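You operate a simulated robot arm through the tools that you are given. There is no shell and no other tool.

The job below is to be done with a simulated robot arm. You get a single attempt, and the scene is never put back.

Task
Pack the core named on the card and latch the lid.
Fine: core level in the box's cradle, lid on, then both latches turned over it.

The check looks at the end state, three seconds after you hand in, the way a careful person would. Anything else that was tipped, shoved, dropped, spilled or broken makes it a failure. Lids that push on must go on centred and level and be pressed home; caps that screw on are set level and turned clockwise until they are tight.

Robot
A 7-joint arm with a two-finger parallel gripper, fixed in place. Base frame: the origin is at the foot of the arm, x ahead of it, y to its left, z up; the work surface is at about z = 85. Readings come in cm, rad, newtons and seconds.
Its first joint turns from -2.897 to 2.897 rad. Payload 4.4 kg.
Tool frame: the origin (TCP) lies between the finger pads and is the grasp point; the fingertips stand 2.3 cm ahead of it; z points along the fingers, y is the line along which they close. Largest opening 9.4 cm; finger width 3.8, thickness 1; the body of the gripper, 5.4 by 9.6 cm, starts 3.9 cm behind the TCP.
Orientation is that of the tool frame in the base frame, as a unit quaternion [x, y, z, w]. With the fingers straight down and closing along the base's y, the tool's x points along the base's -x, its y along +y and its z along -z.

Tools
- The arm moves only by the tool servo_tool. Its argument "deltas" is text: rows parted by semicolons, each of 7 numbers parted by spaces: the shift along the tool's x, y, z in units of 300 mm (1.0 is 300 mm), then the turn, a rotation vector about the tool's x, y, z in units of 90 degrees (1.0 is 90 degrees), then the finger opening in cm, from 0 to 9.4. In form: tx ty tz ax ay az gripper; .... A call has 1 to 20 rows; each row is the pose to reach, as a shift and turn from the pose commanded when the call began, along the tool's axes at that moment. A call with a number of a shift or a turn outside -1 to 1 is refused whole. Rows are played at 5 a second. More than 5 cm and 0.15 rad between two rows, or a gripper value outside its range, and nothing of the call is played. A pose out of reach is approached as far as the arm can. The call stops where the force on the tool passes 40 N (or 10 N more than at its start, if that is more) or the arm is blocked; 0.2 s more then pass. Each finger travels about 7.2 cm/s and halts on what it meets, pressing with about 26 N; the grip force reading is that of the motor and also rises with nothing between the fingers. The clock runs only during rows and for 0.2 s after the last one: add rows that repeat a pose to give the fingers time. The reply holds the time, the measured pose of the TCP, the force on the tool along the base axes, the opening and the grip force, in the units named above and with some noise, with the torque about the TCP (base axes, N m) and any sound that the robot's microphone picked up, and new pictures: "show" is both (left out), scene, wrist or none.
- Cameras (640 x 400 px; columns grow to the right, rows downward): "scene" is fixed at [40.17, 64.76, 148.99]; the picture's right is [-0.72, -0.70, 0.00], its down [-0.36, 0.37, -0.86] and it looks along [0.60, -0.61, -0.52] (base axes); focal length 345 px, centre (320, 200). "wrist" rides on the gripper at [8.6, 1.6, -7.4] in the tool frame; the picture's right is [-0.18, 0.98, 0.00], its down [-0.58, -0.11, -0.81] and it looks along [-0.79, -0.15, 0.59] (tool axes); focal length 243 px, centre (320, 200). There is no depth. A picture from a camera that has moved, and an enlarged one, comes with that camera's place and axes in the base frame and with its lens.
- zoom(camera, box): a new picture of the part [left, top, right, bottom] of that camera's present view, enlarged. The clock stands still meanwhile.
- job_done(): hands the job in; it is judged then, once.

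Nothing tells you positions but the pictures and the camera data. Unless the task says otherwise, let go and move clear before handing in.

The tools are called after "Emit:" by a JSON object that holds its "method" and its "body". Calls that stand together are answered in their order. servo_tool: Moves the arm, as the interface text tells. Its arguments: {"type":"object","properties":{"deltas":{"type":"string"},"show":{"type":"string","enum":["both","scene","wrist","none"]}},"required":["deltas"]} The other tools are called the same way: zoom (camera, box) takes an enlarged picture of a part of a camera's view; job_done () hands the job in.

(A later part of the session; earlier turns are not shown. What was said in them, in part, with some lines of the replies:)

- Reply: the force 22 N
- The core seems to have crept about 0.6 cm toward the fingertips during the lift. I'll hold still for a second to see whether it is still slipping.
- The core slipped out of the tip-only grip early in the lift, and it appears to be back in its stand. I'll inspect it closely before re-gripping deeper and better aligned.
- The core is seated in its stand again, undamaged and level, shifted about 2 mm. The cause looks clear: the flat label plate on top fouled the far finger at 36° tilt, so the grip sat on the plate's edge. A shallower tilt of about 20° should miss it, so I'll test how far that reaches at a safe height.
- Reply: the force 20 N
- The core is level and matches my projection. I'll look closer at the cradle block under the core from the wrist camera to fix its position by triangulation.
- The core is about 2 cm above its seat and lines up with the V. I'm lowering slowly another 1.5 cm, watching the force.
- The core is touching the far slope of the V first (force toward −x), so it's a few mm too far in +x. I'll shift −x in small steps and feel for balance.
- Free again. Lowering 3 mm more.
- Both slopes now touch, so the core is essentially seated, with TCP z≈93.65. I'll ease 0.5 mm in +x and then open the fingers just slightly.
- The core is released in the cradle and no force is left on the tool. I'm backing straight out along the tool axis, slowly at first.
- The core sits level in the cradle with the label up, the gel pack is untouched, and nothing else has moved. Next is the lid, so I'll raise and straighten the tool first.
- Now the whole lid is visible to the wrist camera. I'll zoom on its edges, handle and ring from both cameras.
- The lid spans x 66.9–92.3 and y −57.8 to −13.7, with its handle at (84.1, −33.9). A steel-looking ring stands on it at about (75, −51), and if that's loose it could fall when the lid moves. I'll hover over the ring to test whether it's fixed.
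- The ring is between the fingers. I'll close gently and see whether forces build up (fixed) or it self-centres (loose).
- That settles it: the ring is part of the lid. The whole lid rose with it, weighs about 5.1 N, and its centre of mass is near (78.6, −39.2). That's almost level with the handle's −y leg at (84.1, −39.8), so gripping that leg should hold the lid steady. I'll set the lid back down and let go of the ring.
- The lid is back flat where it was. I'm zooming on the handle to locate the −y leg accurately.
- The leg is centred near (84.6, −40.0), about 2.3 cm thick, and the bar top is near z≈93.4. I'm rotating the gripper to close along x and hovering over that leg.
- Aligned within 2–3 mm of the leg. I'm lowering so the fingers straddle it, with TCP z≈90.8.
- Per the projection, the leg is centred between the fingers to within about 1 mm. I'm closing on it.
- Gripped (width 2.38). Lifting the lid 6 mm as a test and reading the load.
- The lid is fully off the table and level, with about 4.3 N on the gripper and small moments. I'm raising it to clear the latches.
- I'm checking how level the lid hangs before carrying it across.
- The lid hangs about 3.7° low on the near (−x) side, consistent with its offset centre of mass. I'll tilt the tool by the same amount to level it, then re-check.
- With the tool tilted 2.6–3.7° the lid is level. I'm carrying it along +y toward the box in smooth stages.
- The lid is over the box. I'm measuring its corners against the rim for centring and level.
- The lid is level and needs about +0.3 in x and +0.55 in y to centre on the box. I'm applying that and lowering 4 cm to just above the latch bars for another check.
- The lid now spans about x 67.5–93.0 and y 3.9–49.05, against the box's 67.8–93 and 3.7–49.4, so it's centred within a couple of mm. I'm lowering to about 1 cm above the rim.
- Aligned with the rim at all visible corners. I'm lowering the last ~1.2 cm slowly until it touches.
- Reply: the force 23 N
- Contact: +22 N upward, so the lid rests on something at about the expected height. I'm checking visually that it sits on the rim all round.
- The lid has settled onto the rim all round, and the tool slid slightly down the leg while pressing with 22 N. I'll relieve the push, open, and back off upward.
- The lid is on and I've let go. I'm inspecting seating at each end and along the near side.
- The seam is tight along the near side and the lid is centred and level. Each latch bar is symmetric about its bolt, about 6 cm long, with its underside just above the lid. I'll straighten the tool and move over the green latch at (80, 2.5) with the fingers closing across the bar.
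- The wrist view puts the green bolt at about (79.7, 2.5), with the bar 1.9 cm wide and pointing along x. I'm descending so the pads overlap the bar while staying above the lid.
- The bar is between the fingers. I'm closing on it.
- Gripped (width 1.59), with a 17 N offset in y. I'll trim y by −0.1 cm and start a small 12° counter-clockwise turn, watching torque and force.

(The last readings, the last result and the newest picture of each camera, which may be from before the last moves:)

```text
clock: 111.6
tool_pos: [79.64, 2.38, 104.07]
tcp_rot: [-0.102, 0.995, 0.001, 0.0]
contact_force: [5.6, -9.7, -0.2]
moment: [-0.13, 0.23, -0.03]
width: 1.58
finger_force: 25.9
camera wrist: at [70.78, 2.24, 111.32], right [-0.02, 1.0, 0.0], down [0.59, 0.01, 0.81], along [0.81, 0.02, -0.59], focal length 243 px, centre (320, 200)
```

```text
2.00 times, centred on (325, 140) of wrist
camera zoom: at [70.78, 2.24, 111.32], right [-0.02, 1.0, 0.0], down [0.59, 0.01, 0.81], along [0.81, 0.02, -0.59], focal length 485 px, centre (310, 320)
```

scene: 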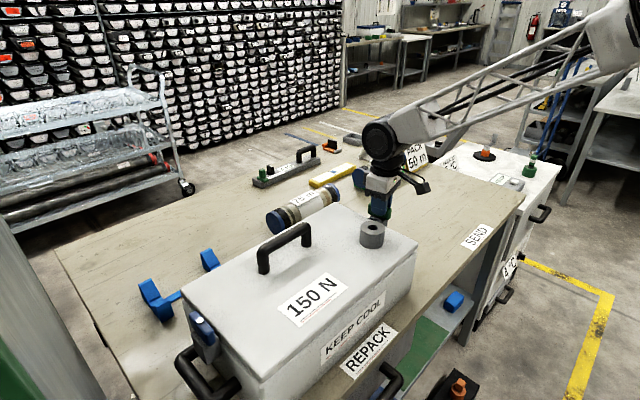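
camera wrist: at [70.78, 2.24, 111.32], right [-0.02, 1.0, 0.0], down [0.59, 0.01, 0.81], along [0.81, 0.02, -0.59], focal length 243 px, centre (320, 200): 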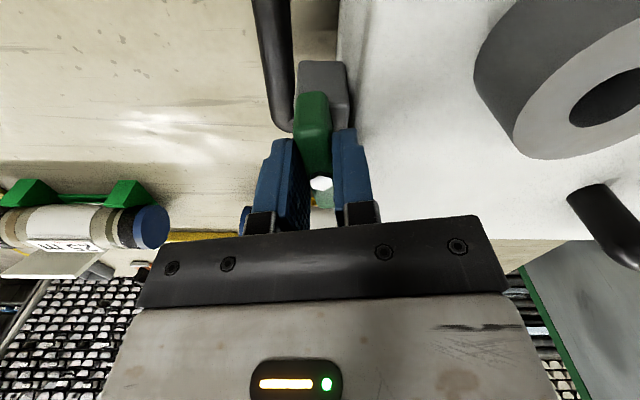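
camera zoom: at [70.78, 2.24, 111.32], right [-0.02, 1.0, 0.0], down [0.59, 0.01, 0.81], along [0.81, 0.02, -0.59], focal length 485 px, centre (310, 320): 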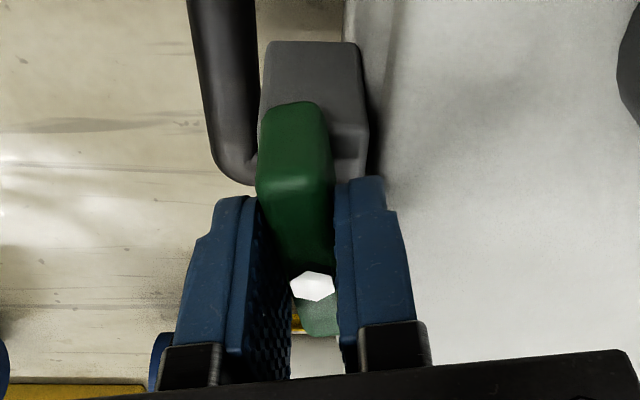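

The bar turns freely with the gripper (Mz≈0). Continuing the turn another 27° with a small trim.

Emit:
{"method": "servo_tool", "body": {"deltas": "-0.0006 -0.0022 0 0 0 -0.03 1; -0.0006 -0.0022 0 0 0 -0.08 1; -0.0006 -0.0022 0 0 0 -0.13 1; -0.0006 -0.0022 0 0 0 -0.18 1; -0.0006 -0.0022 0 0 0 -0.23 1; -0.0006 -0.0022 0 0 0 -0.28 1; -0.0006 -0.0022 0 0 0 -0.3 1; -0.0006 -0.0022 0 0 0 -0.3 1"}}

Emit:
{"method": "zoom", "body": {"camera": "scene", "box": [340, 170, 420, 235]}}

```text
clock: 113.4
tool_pos: [79.67, 2.3, 103.97]
tcp_rot: [-0.331, 0.944, 0.001, 0.0]
contact_force: [2.1, -14.6, 0.1]
moment: [-0.18, 0.16, -0.02]
width: 1.59
finger_force: 25.6
camera wrist: at [71.86, -1.8, 111.33], right [-0.47, 0.88, 0.0], down [0.52, 0.28, 0.81], along [0.71, 0.38, -0.59], focal length 243 px, centre (320, 200)
```

scene: 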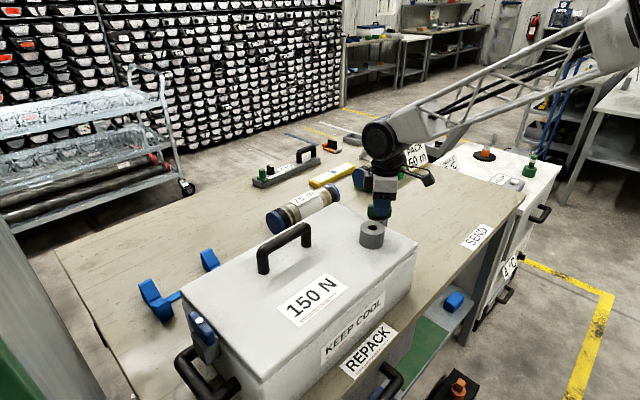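
wrist: 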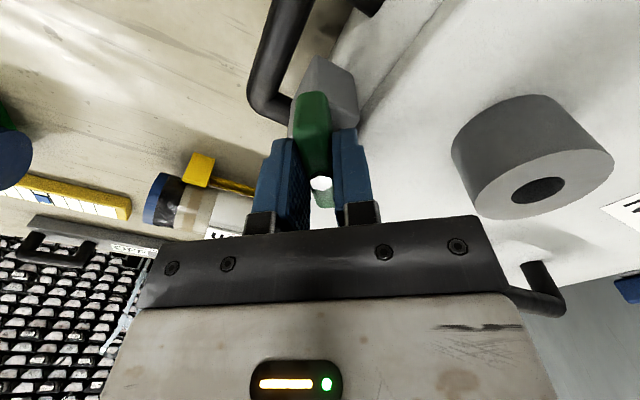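

```text
6.15 times, centred on (380, 202) of scene
camera zoom: at [40.17, 64.76, 148.99], right [-0.72, -0.7, 0.0], down [-0.36, 0.37, -0.86], along [0.6, -0.61, -0.52], focal length 2124 px, centre (-49, 185)
```

zoom: 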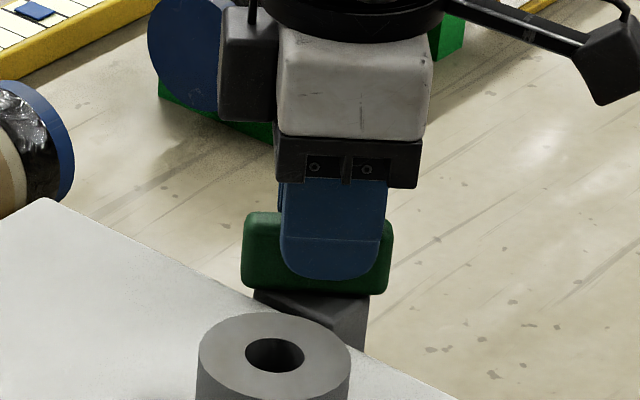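

Emit:
{"method": "servo_tool", "body": {"deltas": "0.0017 -0.0021 0 0 0 -0.03 1; 0.0017 -0.0021 0 0 0 -0.08 1; 0.0017 -0.0021 0 0 0 -0.13 1; 0.0017 -0.0021 0 0 0 -0.18 1; 0.0017 -0.0021 0 0 0 -0.23 1; 0.0017 -0.0021 0 0 0 -0.28 1; 0.0017 -0.0021 0 0 0 -0.3 1; 0.0017 -0.0021 0 0 0 -0.3 1"}}

Emit:
{"method": "zoom", "body": {"camera": "scene", "box": [340, 170, 420, 235]}}

```text
clock: 115.2
tool_pos: [79.61, 2.29, 103.98]
tcp_rot: [-0.541, 0.841, -0.001, 0.001]
contact_force: [2.3, -12.8, 0.1]
moment: [0.0, -0.06, -0.01]
width: 1.62
finger_force: 25.6
camera wrist: at [74.51, -4.91, 111.33], right [-0.82, 0.57, 0.0], down [0.34, 0.49, 0.81], along [0.46, 0.66, -0.59], focal length 243 px, centre (320, 200)
```

scene: 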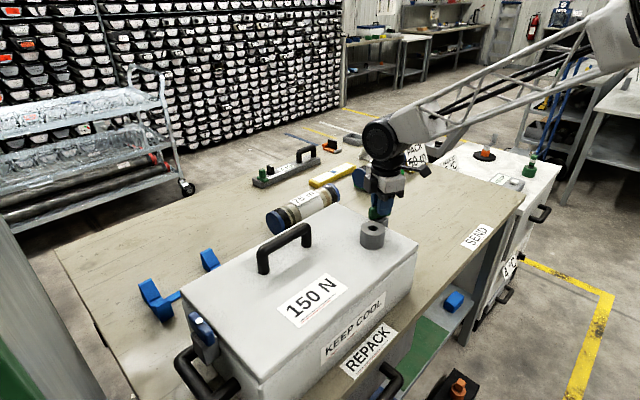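
wrist: 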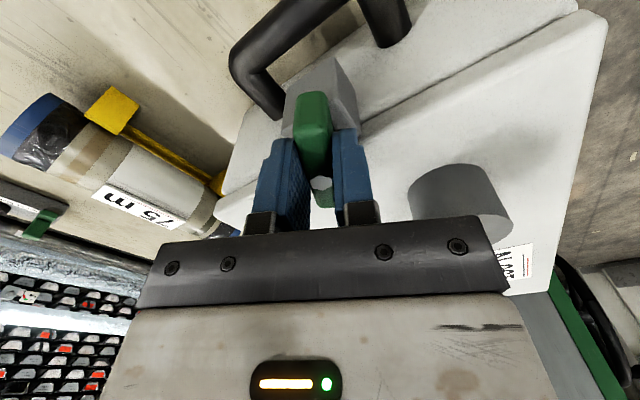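

```text
6.15 times, centred on (380, 202) of scene
camera zoom: at [40.17, 64.76, 148.99], right [-0.72, -0.7, 0.0], down [-0.36, 0.37, -0.86], along [0.6, -0.61, -0.52], focal length 2124 px, centre (-49, 185)
```

zoom: 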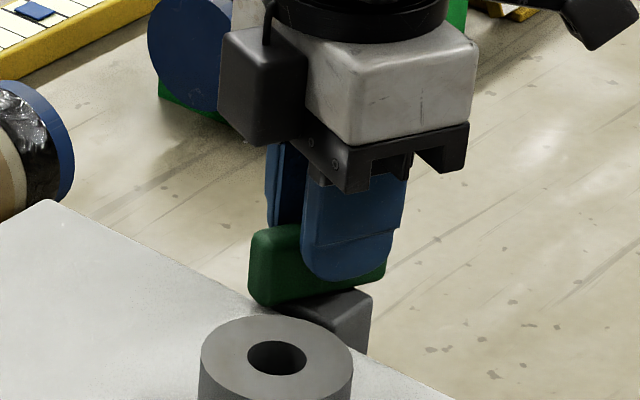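

Emit:
{"method": "servo_tool", "body": {"deltas": "0.0024 -0.0011 0 0 0 -0.03 1; 0.0024 -0.0011 0 0 0 -0.08 1; 0.0024 -0.0011 0 0 0 -0.13 1; 0.0024 -0.0011 0 0 0 -0.18 1; 0.0024 -0.0011 0 0 0 -0.23 1; 0.0024 -0.0011 0 0 0 -0.272 1; 0.0024 -0.0011 0 0 0 -0.272 1"}}

Emit:
{"method": "zoom", "body": {"camera": "scene", "box": [340, 170, 420, 235]}}

```text
clock: 116.8
tool_pos: [79.7, 2.3, 103.88]
tcp_rot: [0.709, -0.706, 0.001, -0.001]
contact_force: [5.2, 16.6, 2.2]
moment: [0.45, -0.19, -0.55]
width: 1.58
finger_force: 26.0
camera wrist: at [78.0, -6.4, 111.34], right [-0.98, 0.18, 0.0], down [0.11, 0.58, 0.81], along [0.15, 0.79, -0.59], focal length 243 px, centre (320, 200)
```

scene: 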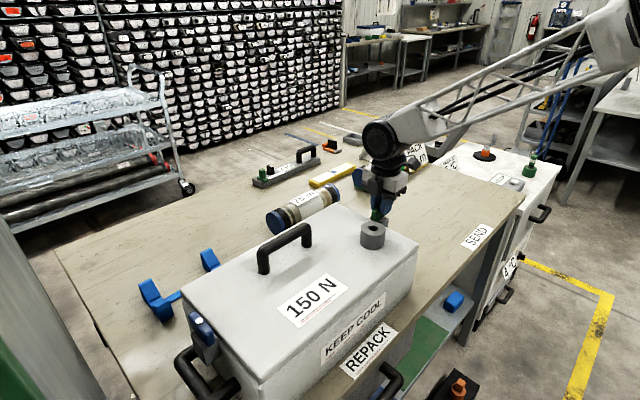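
wrist: 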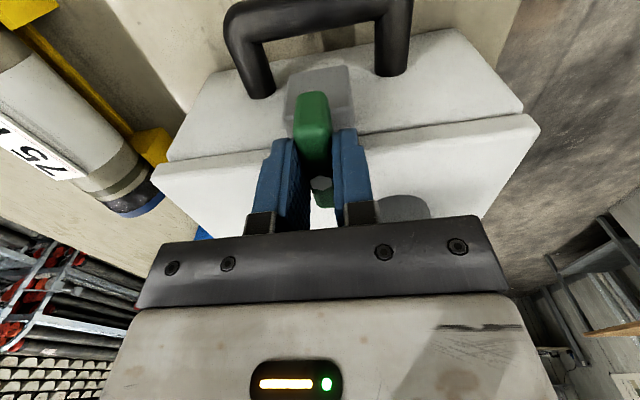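

```text
6.15 times, centred on (380, 202) of scene
camera zoom: at [40.17, 64.76, 148.99], right [-0.72, -0.7, 0.0], down [-0.36, 0.37, -0.86], along [0.6, -0.61, -0.52], focal length 2124 px, centre (-49, 185)
```

zoom: 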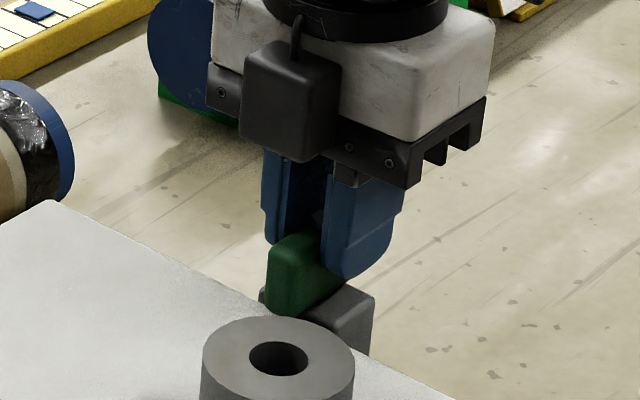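

The latch reached its stop at 90° (Mz −0.55), with the bar across the lid edge. I'll relax slightly, open, and lift off.

Emit:
{"method": "servo_tool", "body": {"deltas": "0 0 0 0 0 0.012 1; 0 0 0 0 0 0.012 2.5; 0 0 0 0 0 0.012 4; 0 0 0 0 0 0.012 5; 0 0 -0.02 0 0 0.012 5; 0 0 -0.06 0 0 0.012 5; 0 0 -0.12 0 0 0.012 5; 0 0 -0.2 0 0 0.012 5; 0 0 -0.29 0 0 0.012 5; 0 0 -0.38 0 0 0.012 5; 0 0 -0.46 0 0 0.012 5; 0 0 -0.5 0 0 0.012 5"}}

Emit:
{"method": "zoom", "body": {"camera": "scene", "box": [350, 185, 430, 245]}}

Emit:
{"method": "zoom", "body": {"camera": "wrist", "box": [200, 0, 450, 200]}}

```text
clock: 119.4
tool_pos: [79.55, 2.03, 118.95]
tcp_rot: [-0.702, 0.713, -0.001, 0.001]
contact_force: [0.4, -0.9, -0.5]
moment: [-0.04, 0.05, 0.03]
width: 5.01
finger_force: 0.0
camera wrist: at [77.68, -6.48, 126.35], right [-0.98, 0.2, 0.0], down [0.12, 0.58, 0.81], along [0.16, 0.79, -0.59], focal length 243 px, centre (320, 200)
```

scene: 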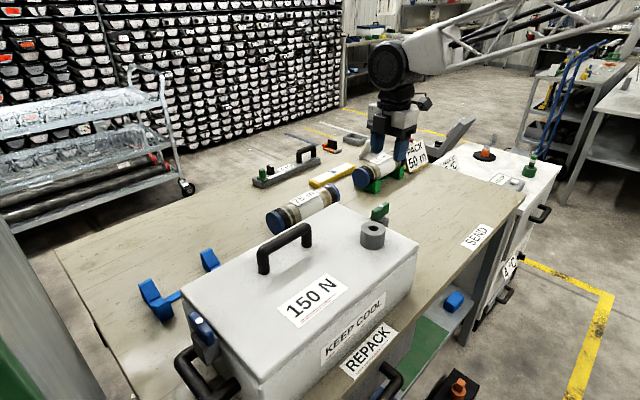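
wrist: 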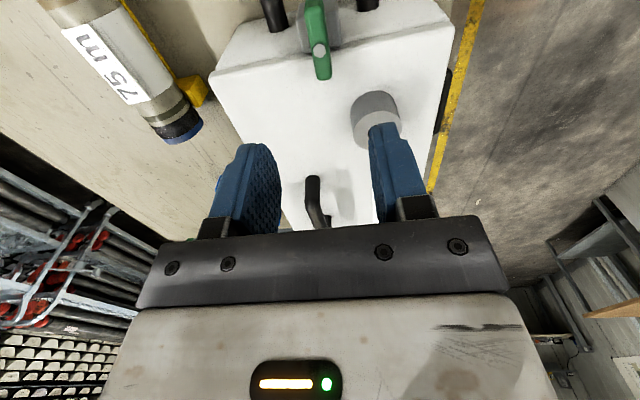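

```text
6.67 times, centred on (390, 215) of scene
camera zoom: at [40.17, 64.76, 148.99], right [-0.72, -0.7, 0.0], down [-0.36, 0.37, -0.86], along [0.6, -0.61, -0.52], focal length 2302 px, centre (-147, 100)
```

zoom: 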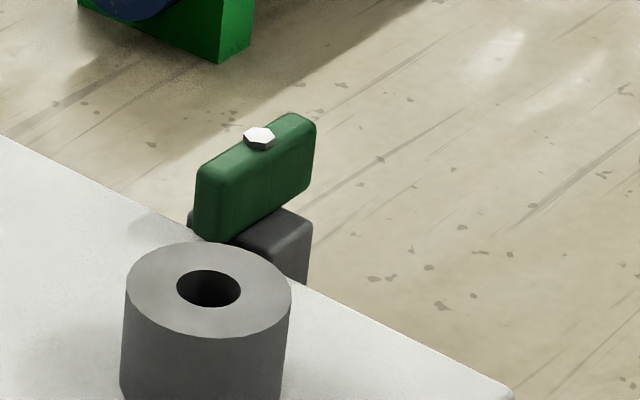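

```text
2.00 times, centred on (325, 100) of wrist
camera zoom: at [77.68, -6.48, 126.35], right [-0.98, 0.2, 0.0], down [0.12, 0.58, 0.81], along [0.16, 0.79, -0.59], focal length 485 px, centre (310, 400)
```

zoom: 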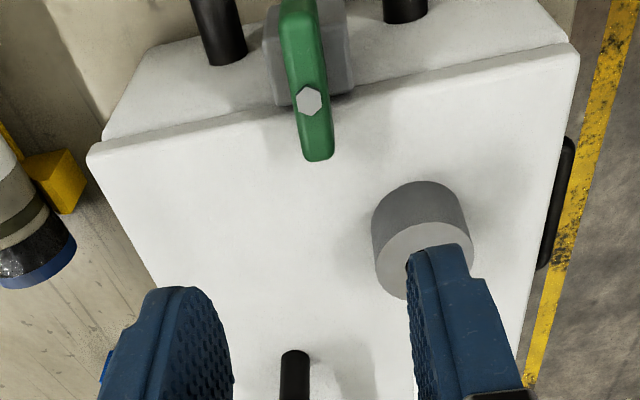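

The green latch now lies across the lid and nothing was disturbed. I'm moving to the blue latch at about (80, 51.4), turning the gripper back to close along y on the way.

Emit:
{"method": "servo_tool", "body": {"deltas": "-0.04 0.0006 0 0 0 0 5; -0.12 0.0019 0 0 0 0 5; -0.21 0.0033 0 0 0 0 5; -0.31 0.0048 0 0 0 0 5; -0.41 0.0064 0 0 0 0 5; -0.51 0.008 0 0 0 0 5; -0.61 0.0095 0 0 0 0 5; -0.7 0.0109 0 0 0 0 5; -0.78 0.0122 0 0 0 0 5; -0.8333 0.013 0 0 0 0 5", "show": "none"}}

Emit:
{"method": "servo_tool", "body": {"deltas": "-0.04 0 0 0 0 0.05 6.5; -0.1 0 0 0 0 0.12 6.5; -0.16 0 0 0 0 0.195 6.5; -0.22 0 0 0 0 0.27 6.5; -0.28 0 0 0 0 0.345 6.5; -0.34 0 0 0 0 0.42 6.5; -0.4 0 0 0 0 0.495 6.5; -0.46 0 0 0 0 0.57 6.5; -0.52 0 0 0 0 0.645 6.5; -0.58 0 0 0 0 0.72 6.5; -0.64 0 0 0 0 0.79 6.5; -0.7 0 0 0 0 0.86 6.5; -0.76 0 0 0 0 0.93 6.5; -0.8135 -0.0006 0 0 0 0.99 6.5; -0.8135 -0.0006 0 0 0 0.99 6.5"}}

Emit:
{"method": "zoom", "body": {"camera": "wrist", "box": [220, 0, 420, 180]}}

Emit:
{"method": "zoom", "body": {"camera": "scene", "box": [165, 220, 265, 350]}}

```text
clock: 121.6
tool_pos: [79.65, 27.19, 118.88]
tcp_rot: [-0.701, 0.713, -0.001, 0.0]
contact_force: [0.1, 0.8, 0.5]
moment: [-0.01, 0.03, -0.02]
width: 5.01
finger_force: 0.1
```

```text
clock: 124.8
tool_pos: [80.11, 51.59, 119.13]
tcp_rot: [0.001, 1.0, 0.0, 0.001]
contact_force: [0.3, 0.7, -0.1]
moment: [0.01, 0.0, 0.01]
width: 6.51
finger_force: 0.1
camera wrist: at [71.35, 53.31, 126.4], right [0.19, 0.98, 0.0], down [0.58, -0.11, 0.81], along [0.79, -0.15, -0.59], focal length 243 px, centre (320, 200)
```

scene: 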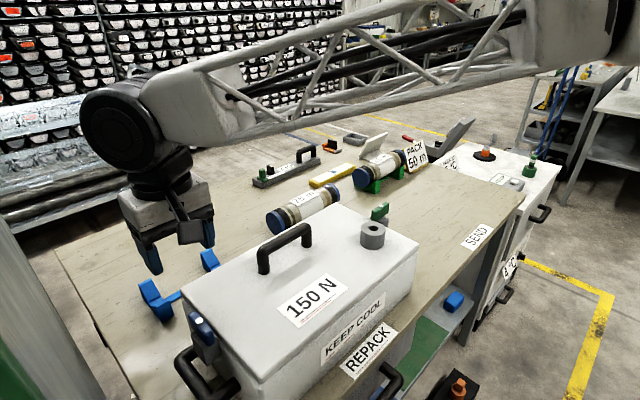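
wrist: 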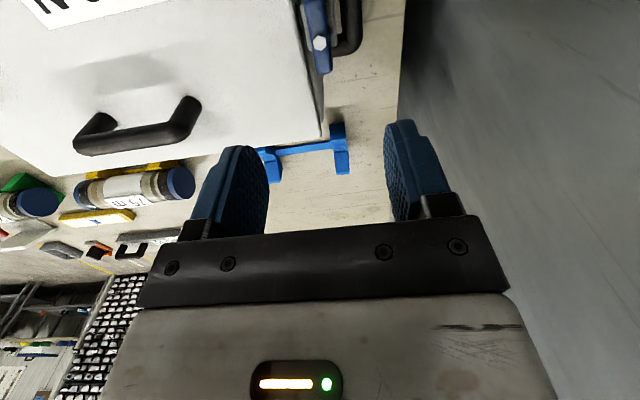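

```text
2.22 times, centred on (320, 90) of wrist
camera zoom: at [71.35, 53.31, 126.4], right [0.19, 0.98, 0.0], down [0.58, -0.11, 0.81], along [0.79, -0.15, -0.59], focal length 539 px, centre (320, 444)
```

zoom: 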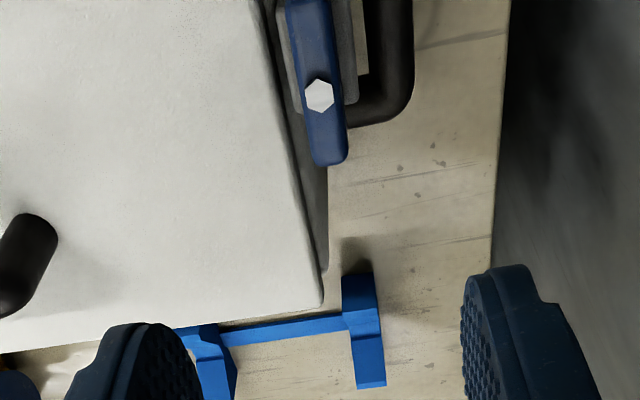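

```text
3.08 times, centred on (215, 285) of scene
camera zoom: at [40.17, 64.76, 148.99], right [-0.72, -0.7, 0.0], down [-0.36, 0.37, -0.86], along [0.6, -0.61, -0.52], focal length 1062 px, centre (643, -62)
```

zoom: 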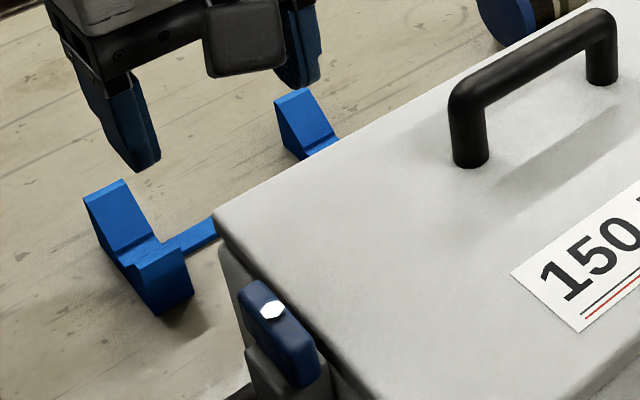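

The blue bolt is at about (79.75, 51.5). I'm descending over it at the same height as before.

Emit:
{"method": "servo_tool", "body": {"deltas": "0.012 -0.0033 0.03 0 0 0 6.5; 0.012 -0.0033 0.08 0 0 0 6.5; 0.012 -0.0033 0.14 0 0 0 6.5; 0.012 -0.0033 0.21 0 0 0 6.5; 0.012 -0.0033 0.28 0 0 0 6.5; 0.012 -0.0033 0.35 0 0 0 6.5; 0.012 -0.0033 0.41 0 0 0 6.5; 0.012 -0.0033 0.455 0 0 0 6.5; 0.012 -0.0033 0.485 0 0 0 6.5; 0.012 -0.0033 0.5 0 0 0 6.5; 0.012 -0.0033 0.506 0 0 0 6.5; 0.012 -0.0033 0.506 0 0 0 6.5"}}

Emit:
{"method": "zoom", "body": {"camera": "wrist", "box": [200, 40, 450, 240]}}

Emit:
{"method": "zoom", "body": {"camera": "scene", "box": [160, 260, 260, 360]}}

```text
clock: 127.4
tool_pos: [79.82, 51.41, 103.8]
tcp_rot: [0.0, 1.0, 0.0, 0.001]
contact_force: [-0.1, 0.4, 0.7]
moment: [0.02, -0.01, 0.03]
width: 6.49
finger_force: 0.1
camera wrist: at [70.96, 53.17, 111.21], right [0.18, 0.98, 0.0], down [0.58, -0.11, 0.81], along [0.79, -0.15, -0.59], focal length 243 px, centre (320, 200)
```

scene: 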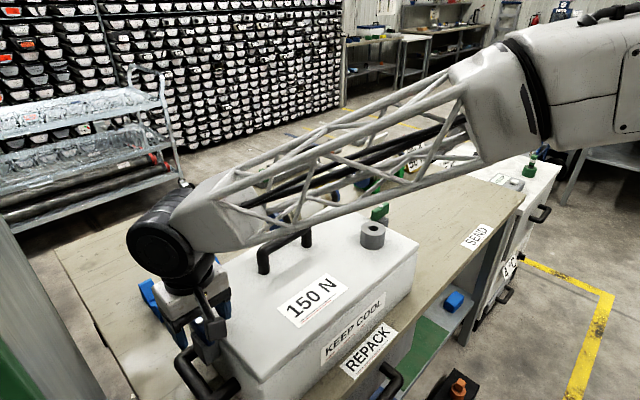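
wrist: 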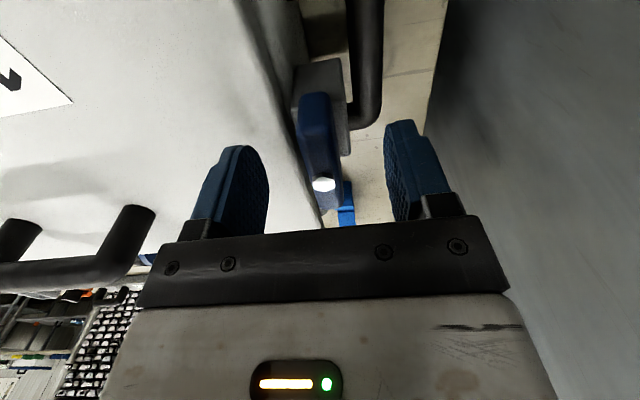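

```text
2.00 times, centred on (325, 140) of wrist
camera zoom: at [70.96, 53.17, 111.21], right [0.18, 0.98, 0.0], down [0.58, -0.11, 0.81], along [0.79, -0.15, -0.59], focal length 485 px, centre (310, 320)
```

zoom: 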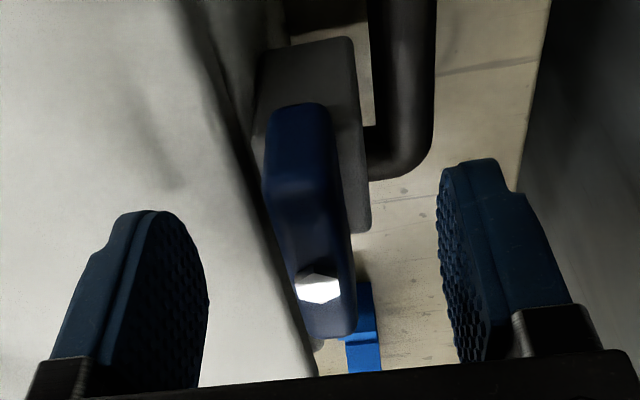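

```text
4.00 times, centred on (210, 310) of scene
camera zoom: at [40.17, 64.76, 148.99], right [-0.72, -0.7, 0.0], down [-0.36, 0.37, -0.86], along [0.6, -0.61, -0.52], focal length 1381 px, centre (760, -240)
```

zoom: 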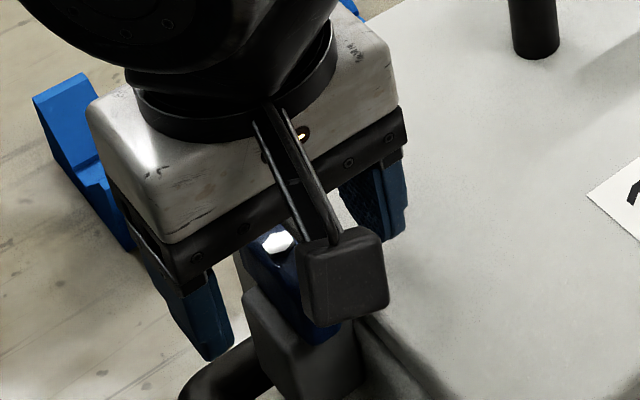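

Emit:
{"method": "servo_tool", "body": {"deltas": "0 0.005 0 0 0 0 6.5; 0 0.005 0 0 0 0 5; 0 0.005 0 0 0 0 3.6; 0 0.005 0 0 0 0 2.6; 0 0.005 0 0 0 0 1.6; 0 0.005 0 0 0 0 1; 0 0.005 0 0 0 0 1", "show": "wrist"}}

```text
clock: 129.0
tool_pos: [79.77, 51.62, 103.82]
tcp_rot: [0.0, 1.0, 0.0, 0.0]
contact_force: [-1.1, -7.7, 0.9]
moment: [-0.07, 0.09, -0.04]
width: 1.6
finger_force: 26.0
camera wrist: at [70.98, 53.31, 111.2], right [0.18, 0.98, 0.0], down [0.58, -0.11, 0.81], along [0.79, -0.15, -0.59], focal length 243 px, centre (320, 200)
```

wrist: 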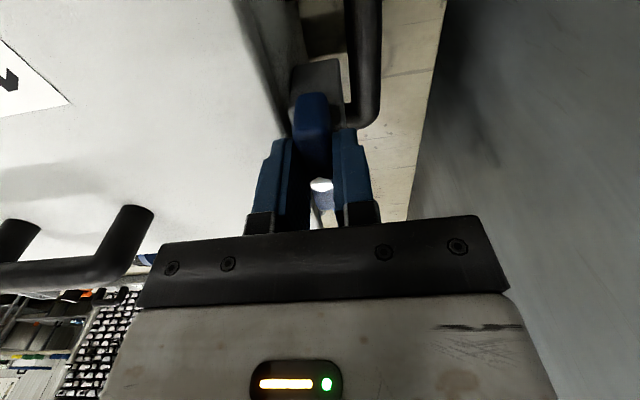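

Well centred (Fy −7.7 N). I'll try a small 5° counter-clockwise turn and read the torque.

Emit:
{"method": "servo_tool", "body": {"deltas": "0 -0.0015 0 0 0 -0.02 1; 0 -0.0015 0 0 0 -0.045 1; 0 -0.0015 0 0 0 -0.06 1; 0 -0.0015 0 0 0 -0.06 1", "show": "none"}}

```text
clock: 130.0
tool_pos: [79.71, 51.65, 103.84]
tcp_rot: [-0.047, 0.999, 0.0, 0.001]
contact_force: [-6.1, -4.8, 2.2]
moment: [-0.12, 0.86, -0.02]
width: 1.6
finger_force: 26.0
```

Emit:
{"method": "zoom", "body": {"camera": "scene", "box": [120, 200, 320, 380]}}

Emit:
{"method": "zoom", "body": {"camera": "wrist", "box": [160, 0, 480, 240]}}

```text
2.22 times, centred on (220, 290) of scene
camera zoom: at [40.17, 64.76, 148.99], right [-0.72, -0.7, 0.0], down [-0.36, 0.37, -0.86], along [0.6, -0.61, -0.52], focal length 767 px, centre (542, 0)
```

zoom: 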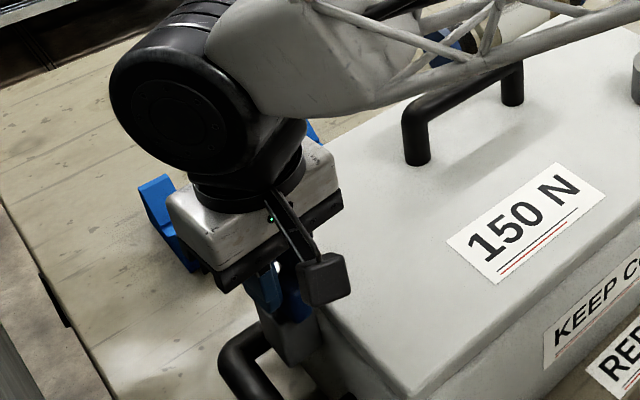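

```text
1.67 times, centred on (320, 120) of wrist
camera zoom: at [70.88, 52.46, 111.2], right [0.09, 1.0, 0.0], down [0.59, -0.05, 0.81], along [0.8, -0.07, -0.59], focal length 404 px, centre (320, 333)
```

zoom: 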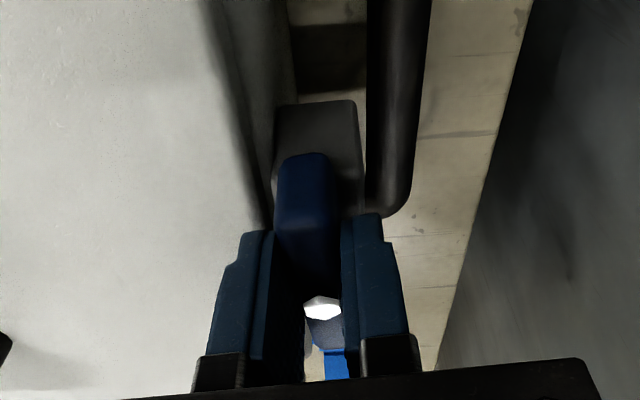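

Emit:
{"method": "servo_tool", "body": {"deltas": "0 0 0 0 0 0.02 1; 0 0 0 0 0 0.04 1; 0 0 0 0 0 0.06 1; 0 0 0 0 0 0.06 1", "show": "none"}}

```text
clock: 131.0
tool_pos: [79.73, 51.69, 103.9]
tcp_rot: [0.001, 1.0, 0.0, 0.001]
contact_force: [-5.4, 2.5, 4.9]
moment: [0.01, 0.46, 0.0]
width: 1.6
finger_force: 25.4
```

The bar turned with the gripper and no torque about its pivot, so that direction is free. I'll re-grip once to release the residual twist, then go on.

Emit:
{"method": "servo_tool", "body": {"deltas": "0 0 0 0 0 0 2.4; 0 0 0 0 0 0 2.6; 0 0 0 0 0 0 2.6; 0 0 0 0 0 0 1.8; 0 0 0 0 0 0 1; 0 0 0 0 0 0 1", "show": "none"}}

```text
clock: 132.4
tool_pos: [79.74, 51.52, 103.77]
tcp_rot: [0.0, 1.0, 0.0, 0.001]
contact_force: [2.2, 4.8, 0.2]
moment: [0.04, -0.04, -0.03]
width: 1.58
finger_force: 25.9
```

Emit:
{"method": "servo_tool", "body": {"deltas": "0 0.0005 0 0 0 -0.03 1; 0 0.0005 0 0 0 -0.07 1; 0 0.0005 0 0 0 -0.11 1; 0 0.0005 0 0 0 -0.14 1; 0 0.0005 0 0 0 -0.14 1", "show": "wrist"}}

Emit:
{"method": "zoom", "body": {"camera": "wrist", "box": [220, 40, 420, 240]}}

```text
clock: 133.6
tool_pos: [79.64, 51.56, 103.79]
tcp_rot: [-0.109, 0.994, -0.001, 0.001]
contact_force: [1.5, -6.3, 7.5]
moment: [0.1, -0.63, 0.01]
width: 1.59
finger_force: 25.6
camera wrist: at [70.85, 51.32, 111.16], right [-0.03, 1.0, 0.0], down [0.59, 0.02, 0.81], along [0.81, 0.03, -0.59], focal length 243 px, centre (320, 200)
```

wrist: 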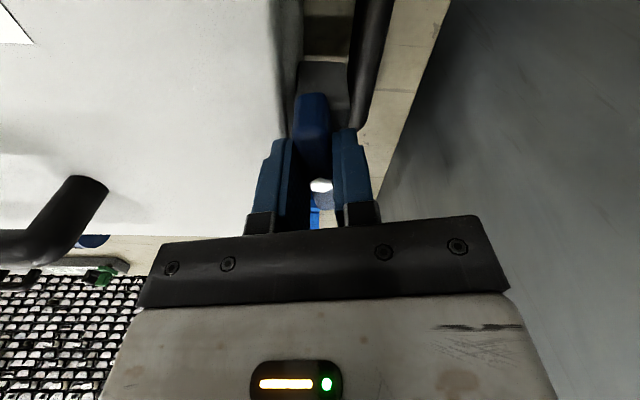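

```text
2.00 times, centred on (320, 140) of wrist
camera zoom: at [70.85, 51.32, 111.16], right [-0.03, 1.0, 0.0], down [0.59, 0.02, 0.81], along [0.81, 0.03, -0.59], focal length 485 px, centre (320, 320)
```

zoom: 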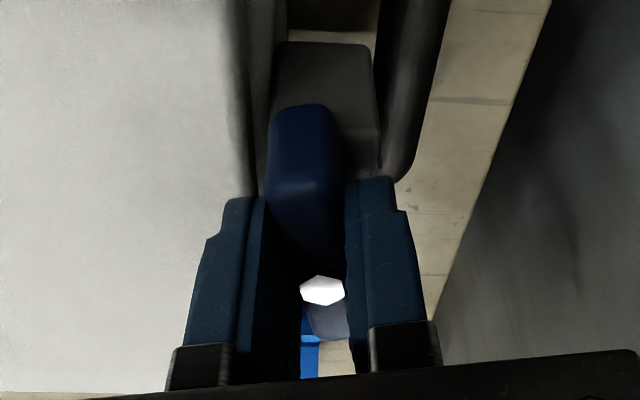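

Emit:
{"method": "servo_tool", "body": {"deltas": "0 -0.001 -0.001 0 0 -0.03 1; 0 -0.001 -0.001 0 0 -0.08 1; 0 -0.001 -0.001 0 0 -0.13 1; 0 -0.001 -0.001 0 0 -0.18 1; 0 -0.001 -0.001 0 0 -0.23 1; 0 -0.001 -0.001 0 0 -0.28 1; 0 -0.001 -0.001 0 0 -0.3 1; 0 -0.001 -0.001 0 0 -0.3 1"}}

Emit:
{"method": "zoom", "body": {"camera": "scene", "box": [150, 250, 260, 370]}}

```text
clock: 135.4
tool_pos: [79.81, 51.59, 103.8]
tcp_rot: [-0.338, 0.941, 0.0, 0.0]
contact_force: [-0.6, -20.6, 7.1]
moment: [-0.59, 0.53, -0.04]
width: 1.58
finger_force: 26.0
camera wrist: at [71.94, 47.34, 111.16], right [-0.48, 0.87, 0.0], down [0.52, 0.29, 0.81], along [0.71, 0.39, -0.59], focal length 243 px, centre (320, 200)
```

scene: 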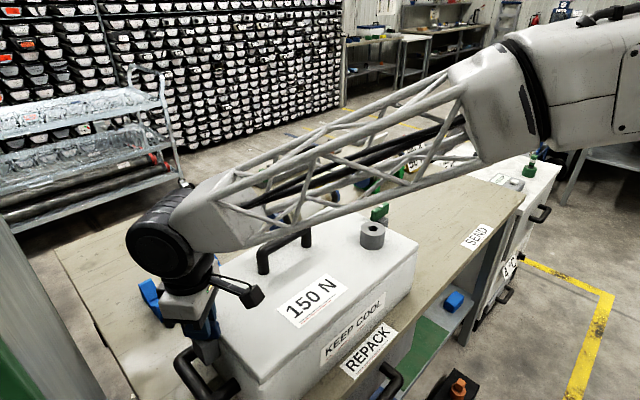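
wrist: 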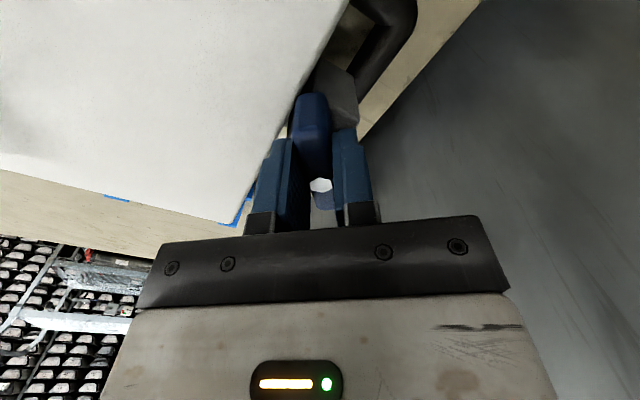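

```text
3.33 times, centred on (205, 310) of scene
camera zoom: at [40.17, 64.76, 148.99], right [-0.72, -0.7, 0.0], down [-0.36, 0.37, -0.86], along [0.6, -0.61, -0.52], focal length 1151 px, centre (703, -167)
```

zoom: 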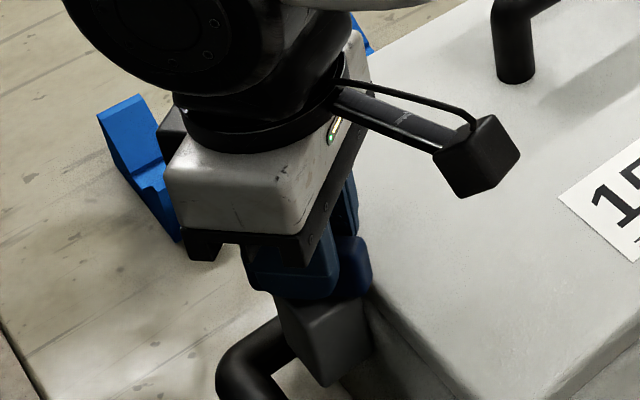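

Emit:
{"method": "servo_tool", "body": {"deltas": "0.0026 -0.0031 -0.0013 0 0 0 1; 0.0026 -0.0031 -0.0013 0 0 -0.04 1; 0.0026 -0.0031 -0.0013 0 0 -0.09 1; 0.0026 -0.0031 -0.0013 0 0 -0.14 1; 0.0026 -0.0031 -0.0013 0 0 -0.19 1; 0.0026 -0.0031 -0.0013 0 0 -0.24 1; 0.0026 -0.0031 -0.0013 0 0 -0.27 1; 0.0026 -0.0031 -0.0013 0 0 -0.27 1"}}

Emit:
{"method": "zoom", "body": {"camera": "scene", "box": [150, 250, 260, 370]}}

```text
clock: 137.2
tool_pos: [79.74, 51.48, 103.78]
tcp_rot: [-0.529, 0.848, 0.0, 0.0]
contact_force: [3.2, 7.3, -0.2]
moment: [0.15, -0.04, 0.0]
width: 1.58
finger_force: 25.7
camera wrist: at [74.36, 44.42, 111.17], right [-0.8, 0.6, 0.0], down [0.35, 0.47, 0.81], along [0.48, 0.65, -0.59], focal length 243 px, centre (320, 200)
```

scene: 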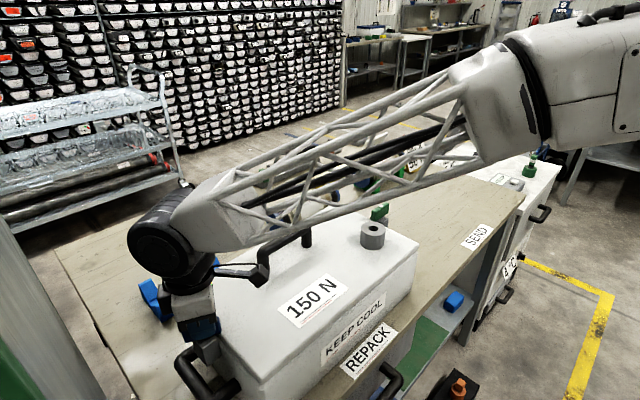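
wrist: 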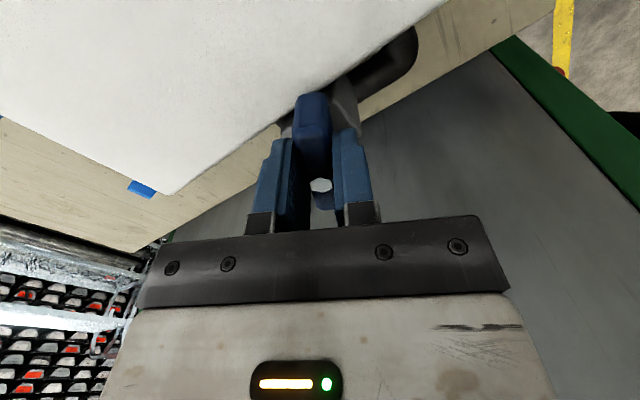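

```text
3.33 times, centred on (205, 310) of scene
camera zoom: at [40.17, 64.76, 148.99], right [-0.72, -0.7, 0.0], down [-0.36, 0.37, -0.86], along [0.6, -0.61, -0.52], focal length 1151 px, centre (703, -167)
```

zoom: 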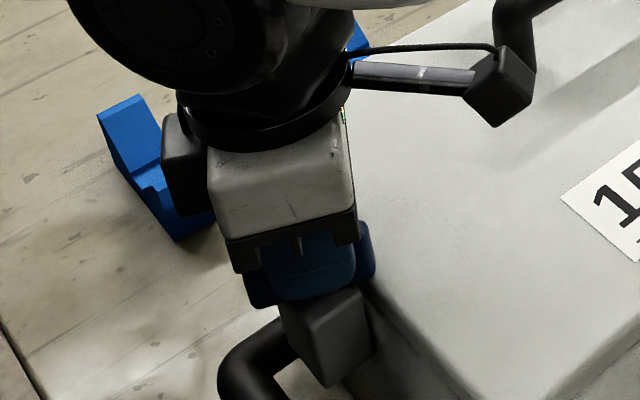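

Emit:
{"method": "servo_tool", "body": {"deltas": "0 0 0 0 0 -0.04 1; 0 0 0 0 0 -0.09 1; 0 0 0 0 0 -0.14 1; 0 0 0 0 0 -0.19 1; 0 0 0 0 0 -0.24 1; 0 0 0 0 0 -0.285 1; 0 0 0 0 0 -0.285 1"}}

Emit:
{"method": "zoom", "body": {"camera": "scene", "box": [150, 250, 260, 370]}}

```text
clock: 138.8
tool_pos: [79.79, 51.57, 103.81]
tcp_rot: [-0.704, 0.71, 0.0, 0.001]
contact_force: [2.1, -12.6, 1.3]
moment: [-0.64, 0.08, 0.02]
width: 1.58
finger_force: 26.3
camera wrist: at [77.96, 42.88, 111.18], right [-0.98, 0.19, 0.0], down [0.11, 0.58, 0.81], along [0.16, 0.79, -0.59], focal length 243 px, centre (320, 200)
```

scene: 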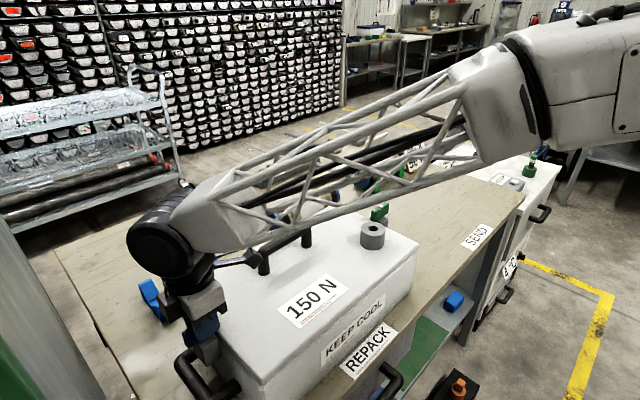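
wrist: 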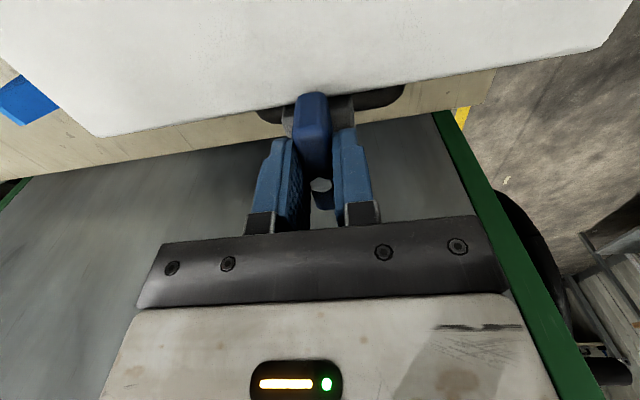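

```text
3.33 times, centred on (205, 310) of scene
camera zoom: at [40.17, 64.76, 148.99], right [-0.72, -0.7, 0.0], down [-0.36, 0.37, -0.86], along [0.6, -0.61, -0.52], focal length 1151 px, centre (703, -167)
```

zoom: 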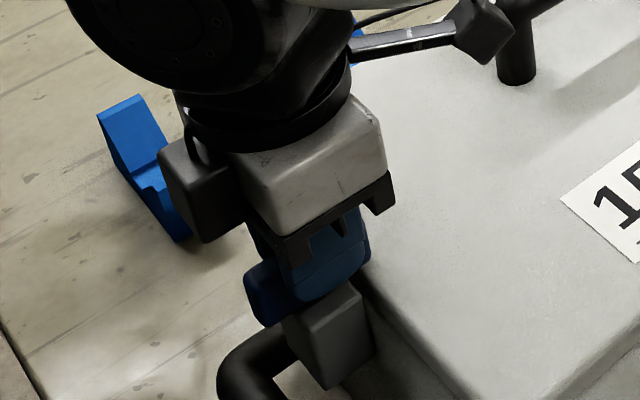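

Emit:
{"method": "servo_tool", "body": {"deltas": "0.003 0 0 0 0 -0.005 1; 0.003 0 0 0 0 -0.012 1; 0.003 0 0 0 0 -0.012 1", "show": "none"}}

```text
clock: 139.6
tool_pos: [79.64, 51.52, 103.72]
tcp_rot: [0.711, -0.703, 0.001, 0.0]
contact_force: [1.1, 1.5, -2.4]
moment: [0.59, -0.07, -0.55]
width: 1.57
finger_force: 26.3
```

The blue latch has also reached its 90° stop. I'll relax, open, and lift away.

Emit:
{"method": "servo_tool", "body": {"deltas": "0 0 0 0 0 0.01 1; 0 0 0 0 0 0.01 2.5; 0 0 0 0 0 0.01 4; 0 0 0 0 0 0.01 5; 0 0 -0.02 0 0 0.01 5; 0 0 -0.06 0 0 0.01 5; 0 0 -0.12 0 0 0.01 5; 0 0 -0.2 0 0 0.01 5; 0 0 -0.29 0 0 0.01 5; 0 0 -0.38 0 0 0.01 5; 0 0 -0.48 0 0 0.01 5; 0 0 -0.58 0 0 0.01 5; 0 0 -0.66 0 0 0.01 5; 0 0 -0.7 0 0 0.01 5"}}

Emit:
{"method": "zoom", "body": {"camera": "scene", "box": [170, 280, 270, 380]}}

Emit:
{"method": "zoom", "body": {"camera": "scene", "box": [160, 190, 450, 400]}}

```text
clock: 142.6
tool_pos: [79.68, 51.21, 124.89]
tcp_rot: [-0.705, 0.709, 0.0, 0.0]
contact_force: [-0.2, -0.2, 0.1]
moment: [-0.02, 0.01, 0.0]
width: 4.99
finger_force: 0.0
camera wrist: at [77.98, 42.66, 132.28], right [-0.98, 0.19, 0.0], down [0.11, 0.58, 0.81], along [0.15, 0.79, -0.59], focal length 243 px, centre (320, 200)
```

scene: 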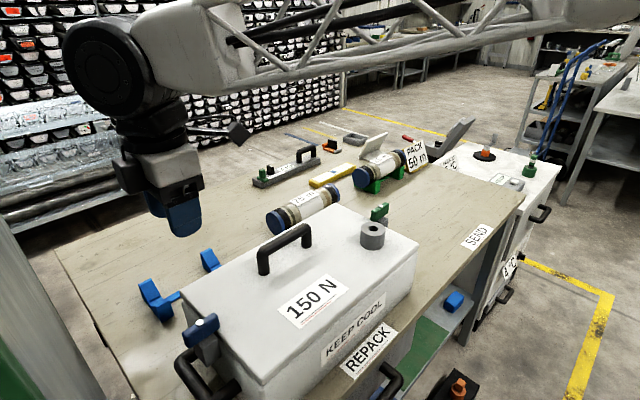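
wrist: 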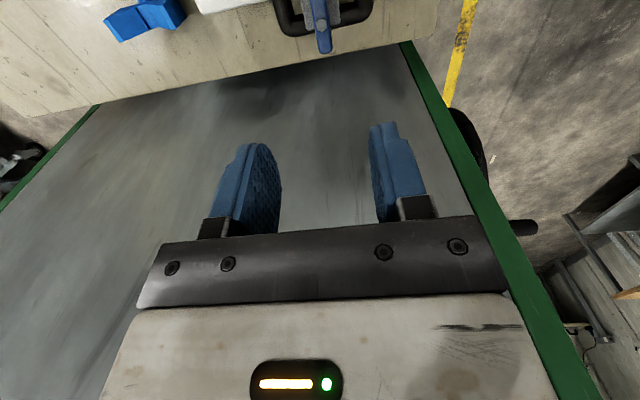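

```text
4.00 times, centred on (220, 330) of scene
camera zoom: at [40.17, 64.76, 148.99], right [-0.72, -0.7, 0.0], down [-0.36, 0.37, -0.86], along [0.6, -0.61, -0.52], focal length 1381 px, centre (720, -320)
```

zoom: 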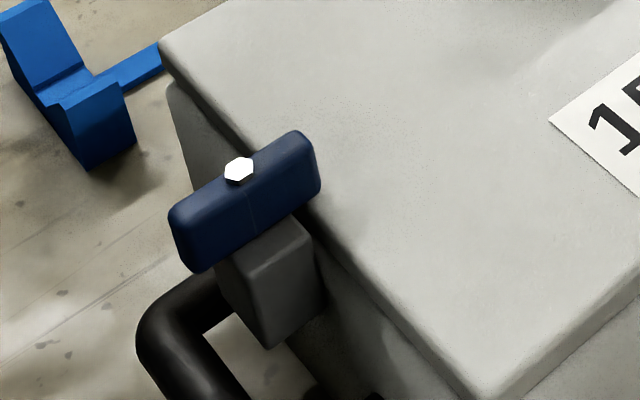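

```text
1.90 times, centred on (305, 295) of scene
camera zoom: at [40.17, 64.76, 148.99], right [-0.72, -0.7, 0.0], down [-0.36, 0.37, -0.86], along [0.6, -0.61, -0.52], focal length 658 px, centre (349, 19)
```

zoom: 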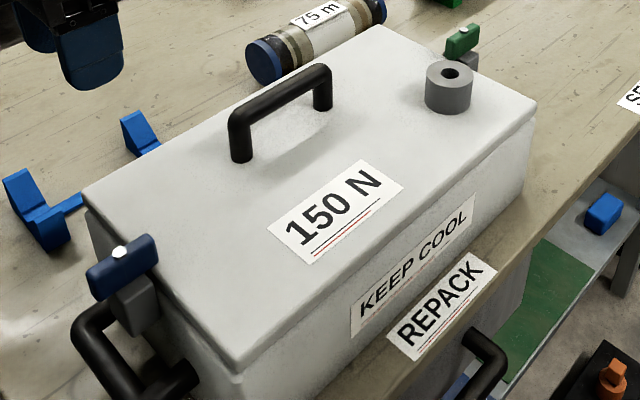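

Both latch bars now cross the lid edges. I'll move the arm well clear and take a last look at the whole box and its surroundings.

Emit:
{"method": "servo_tool", "body": {"deltas": "0.03 0.02 -0.03 0 0 0 5; 0.09 0.06 -0.08 0 0 0 5; 0.17 0.11 -0.13 0 0 0 5; 0.27 0.17 -0.18 0 0 0 5; 0.37 0.23 -0.23 0 0 0 5; 0.47 0.3 -0.28 0 0 0 5; 0.57 0.37 -0.33 0 0 0 5; 0.67 0.43 -0.38 0 0 0 5; 0.77 0.48 -0.43 0 0 0 5; 0.86 0.5 -0.47 0 0 0 5; 0.92 0.5 -0.5 0 0 0 5; 0.92 0.5 -0.5 0 0 0 5"}}

Emit:
{"method": "zoom", "body": {"camera": "scene", "box": [160, 190, 450, 400]}}

Emit:
{"method": "zoom", "body": {"camera": "scene", "box": [350, 190, 430, 250]}}

Emit:
{"method": "zoom", "body": {"camera": "scene", "box": [175, 285, 255, 350]}}

Emit:
{"method": "zoom", "body": {"camera": "scene", "box": [240, 120, 440, 245]}}

```text
clock: 145.2
tool_pos: [64.64, 23.91, 139.84]
tcp_rot: [-0.705, 0.709, -0.001, 0.0]
contact_force: [0.5, 0.0, 0.4]
moment: [0.02, -0.01, -0.01]
width: 4.99
finger_force: 0.0
camera wrist: at [62.85, 15.28, 147.24], right [-0.98, 0.19, 0.0], down [0.11, 0.58, 0.81], along [0.15, 0.79, -0.59], focal length 243 px, centre (320, 200)
```

scene: 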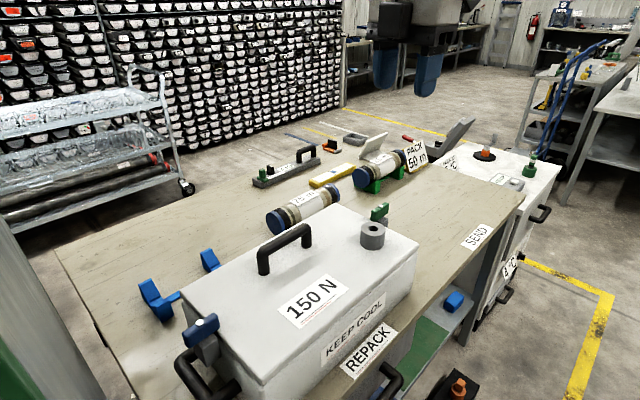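
wrist: 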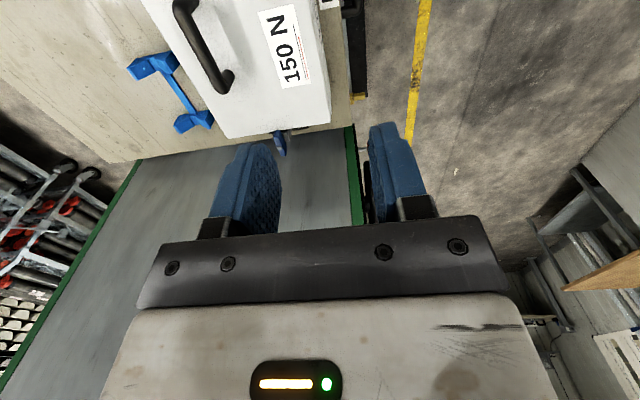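

```text
1.90 times, centred on (305, 295) of scene
camera zoom: at [40.17, 64.76, 148.99], right [-0.72, -0.7, 0.0], down [-0.36, 0.37, -0.86], along [0.6, -0.61, -0.52], focal length 658 px, centre (349, 19)
```

zoom: 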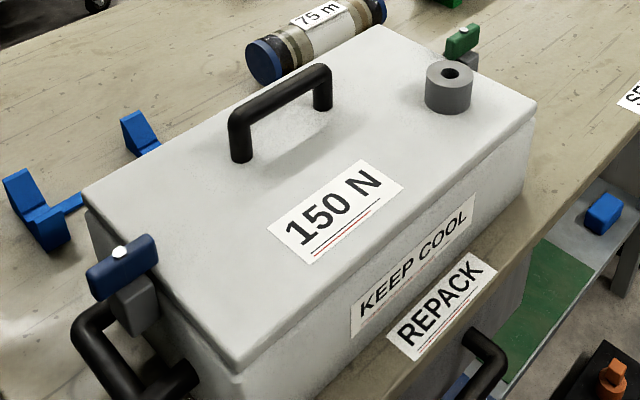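

```text
6.67 times, centred on (390, 220) of scene
camera zoom: at [40.17, 64.76, 148.99], right [-0.72, -0.7, 0.0], down [-0.36, 0.37, -0.86], along [0.6, -0.61, -0.52], focal length 2302 px, centre (-147, 67)
```

zoom: 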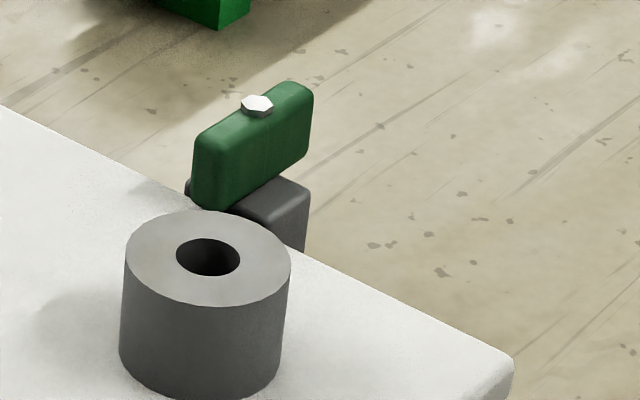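

```text
6.15 times, centred on (215, 318) of scene
camera zoom: at [40.17, 64.76, 148.99], right [-0.72, -0.7, 0.0], down [-0.36, 0.37, -0.86], along [0.6, -0.61, -0.52], focal length 2124 px, centre (966, -523)
```

zoom: 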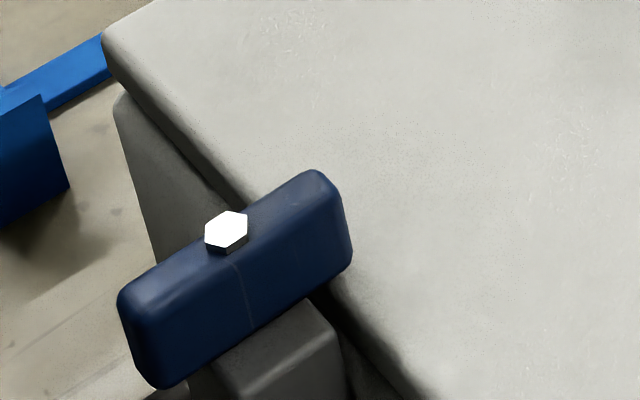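

```text
3.20 times, centred on (340, 182) of scene
camera zoom: at [40.17, 64.76, 148.99], right [-0.72, -0.7, 0.0], down [-0.36, 0.37, -0.86], along [0.6, -0.61, -0.52], focal length 1105 px, centre (256, 256)
```

zoom: 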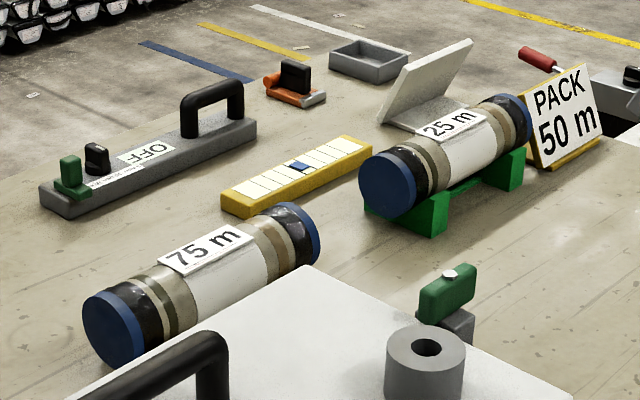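

The 50 m core is level in the cradle, and the lid is on, centred and level. Both latch bars are across its edges at their stops, every other item is where it started, and the arm is clear. I'm handing in.

Emit:
{"method": "job_done", "body": {}}

```text
The job is handed in.
```

The 50 m core named on the card is packed: it sits level in the box's cradle, the lid is on, and both latches are turned over it. I've handed the job in, but I haven't seen the check's result.

- **Core:** my first grip was fouled by the label plate, and the core slipped a few millimetres back into its own stand. It looked undamaged, and the second grip held all the way to the cradle.
- **Lid:** I lifted it about half a centimetre by its grey ring to see whether the ring was loose. The ring is part of the lid, so I set the lid back down and carried it by the handle. The lid is centred to within a few millimetres, and the joint looks tight where I could see it. I couldn't see the far side of the rim directly.
- **Latches:** I turned both a quarter turn until they hit their stops, and each bar now lies over the lid's edge.

The other cores, the card, the gel pack and the rest of the bench look unmoved. The gripper is open and the arm is clear.
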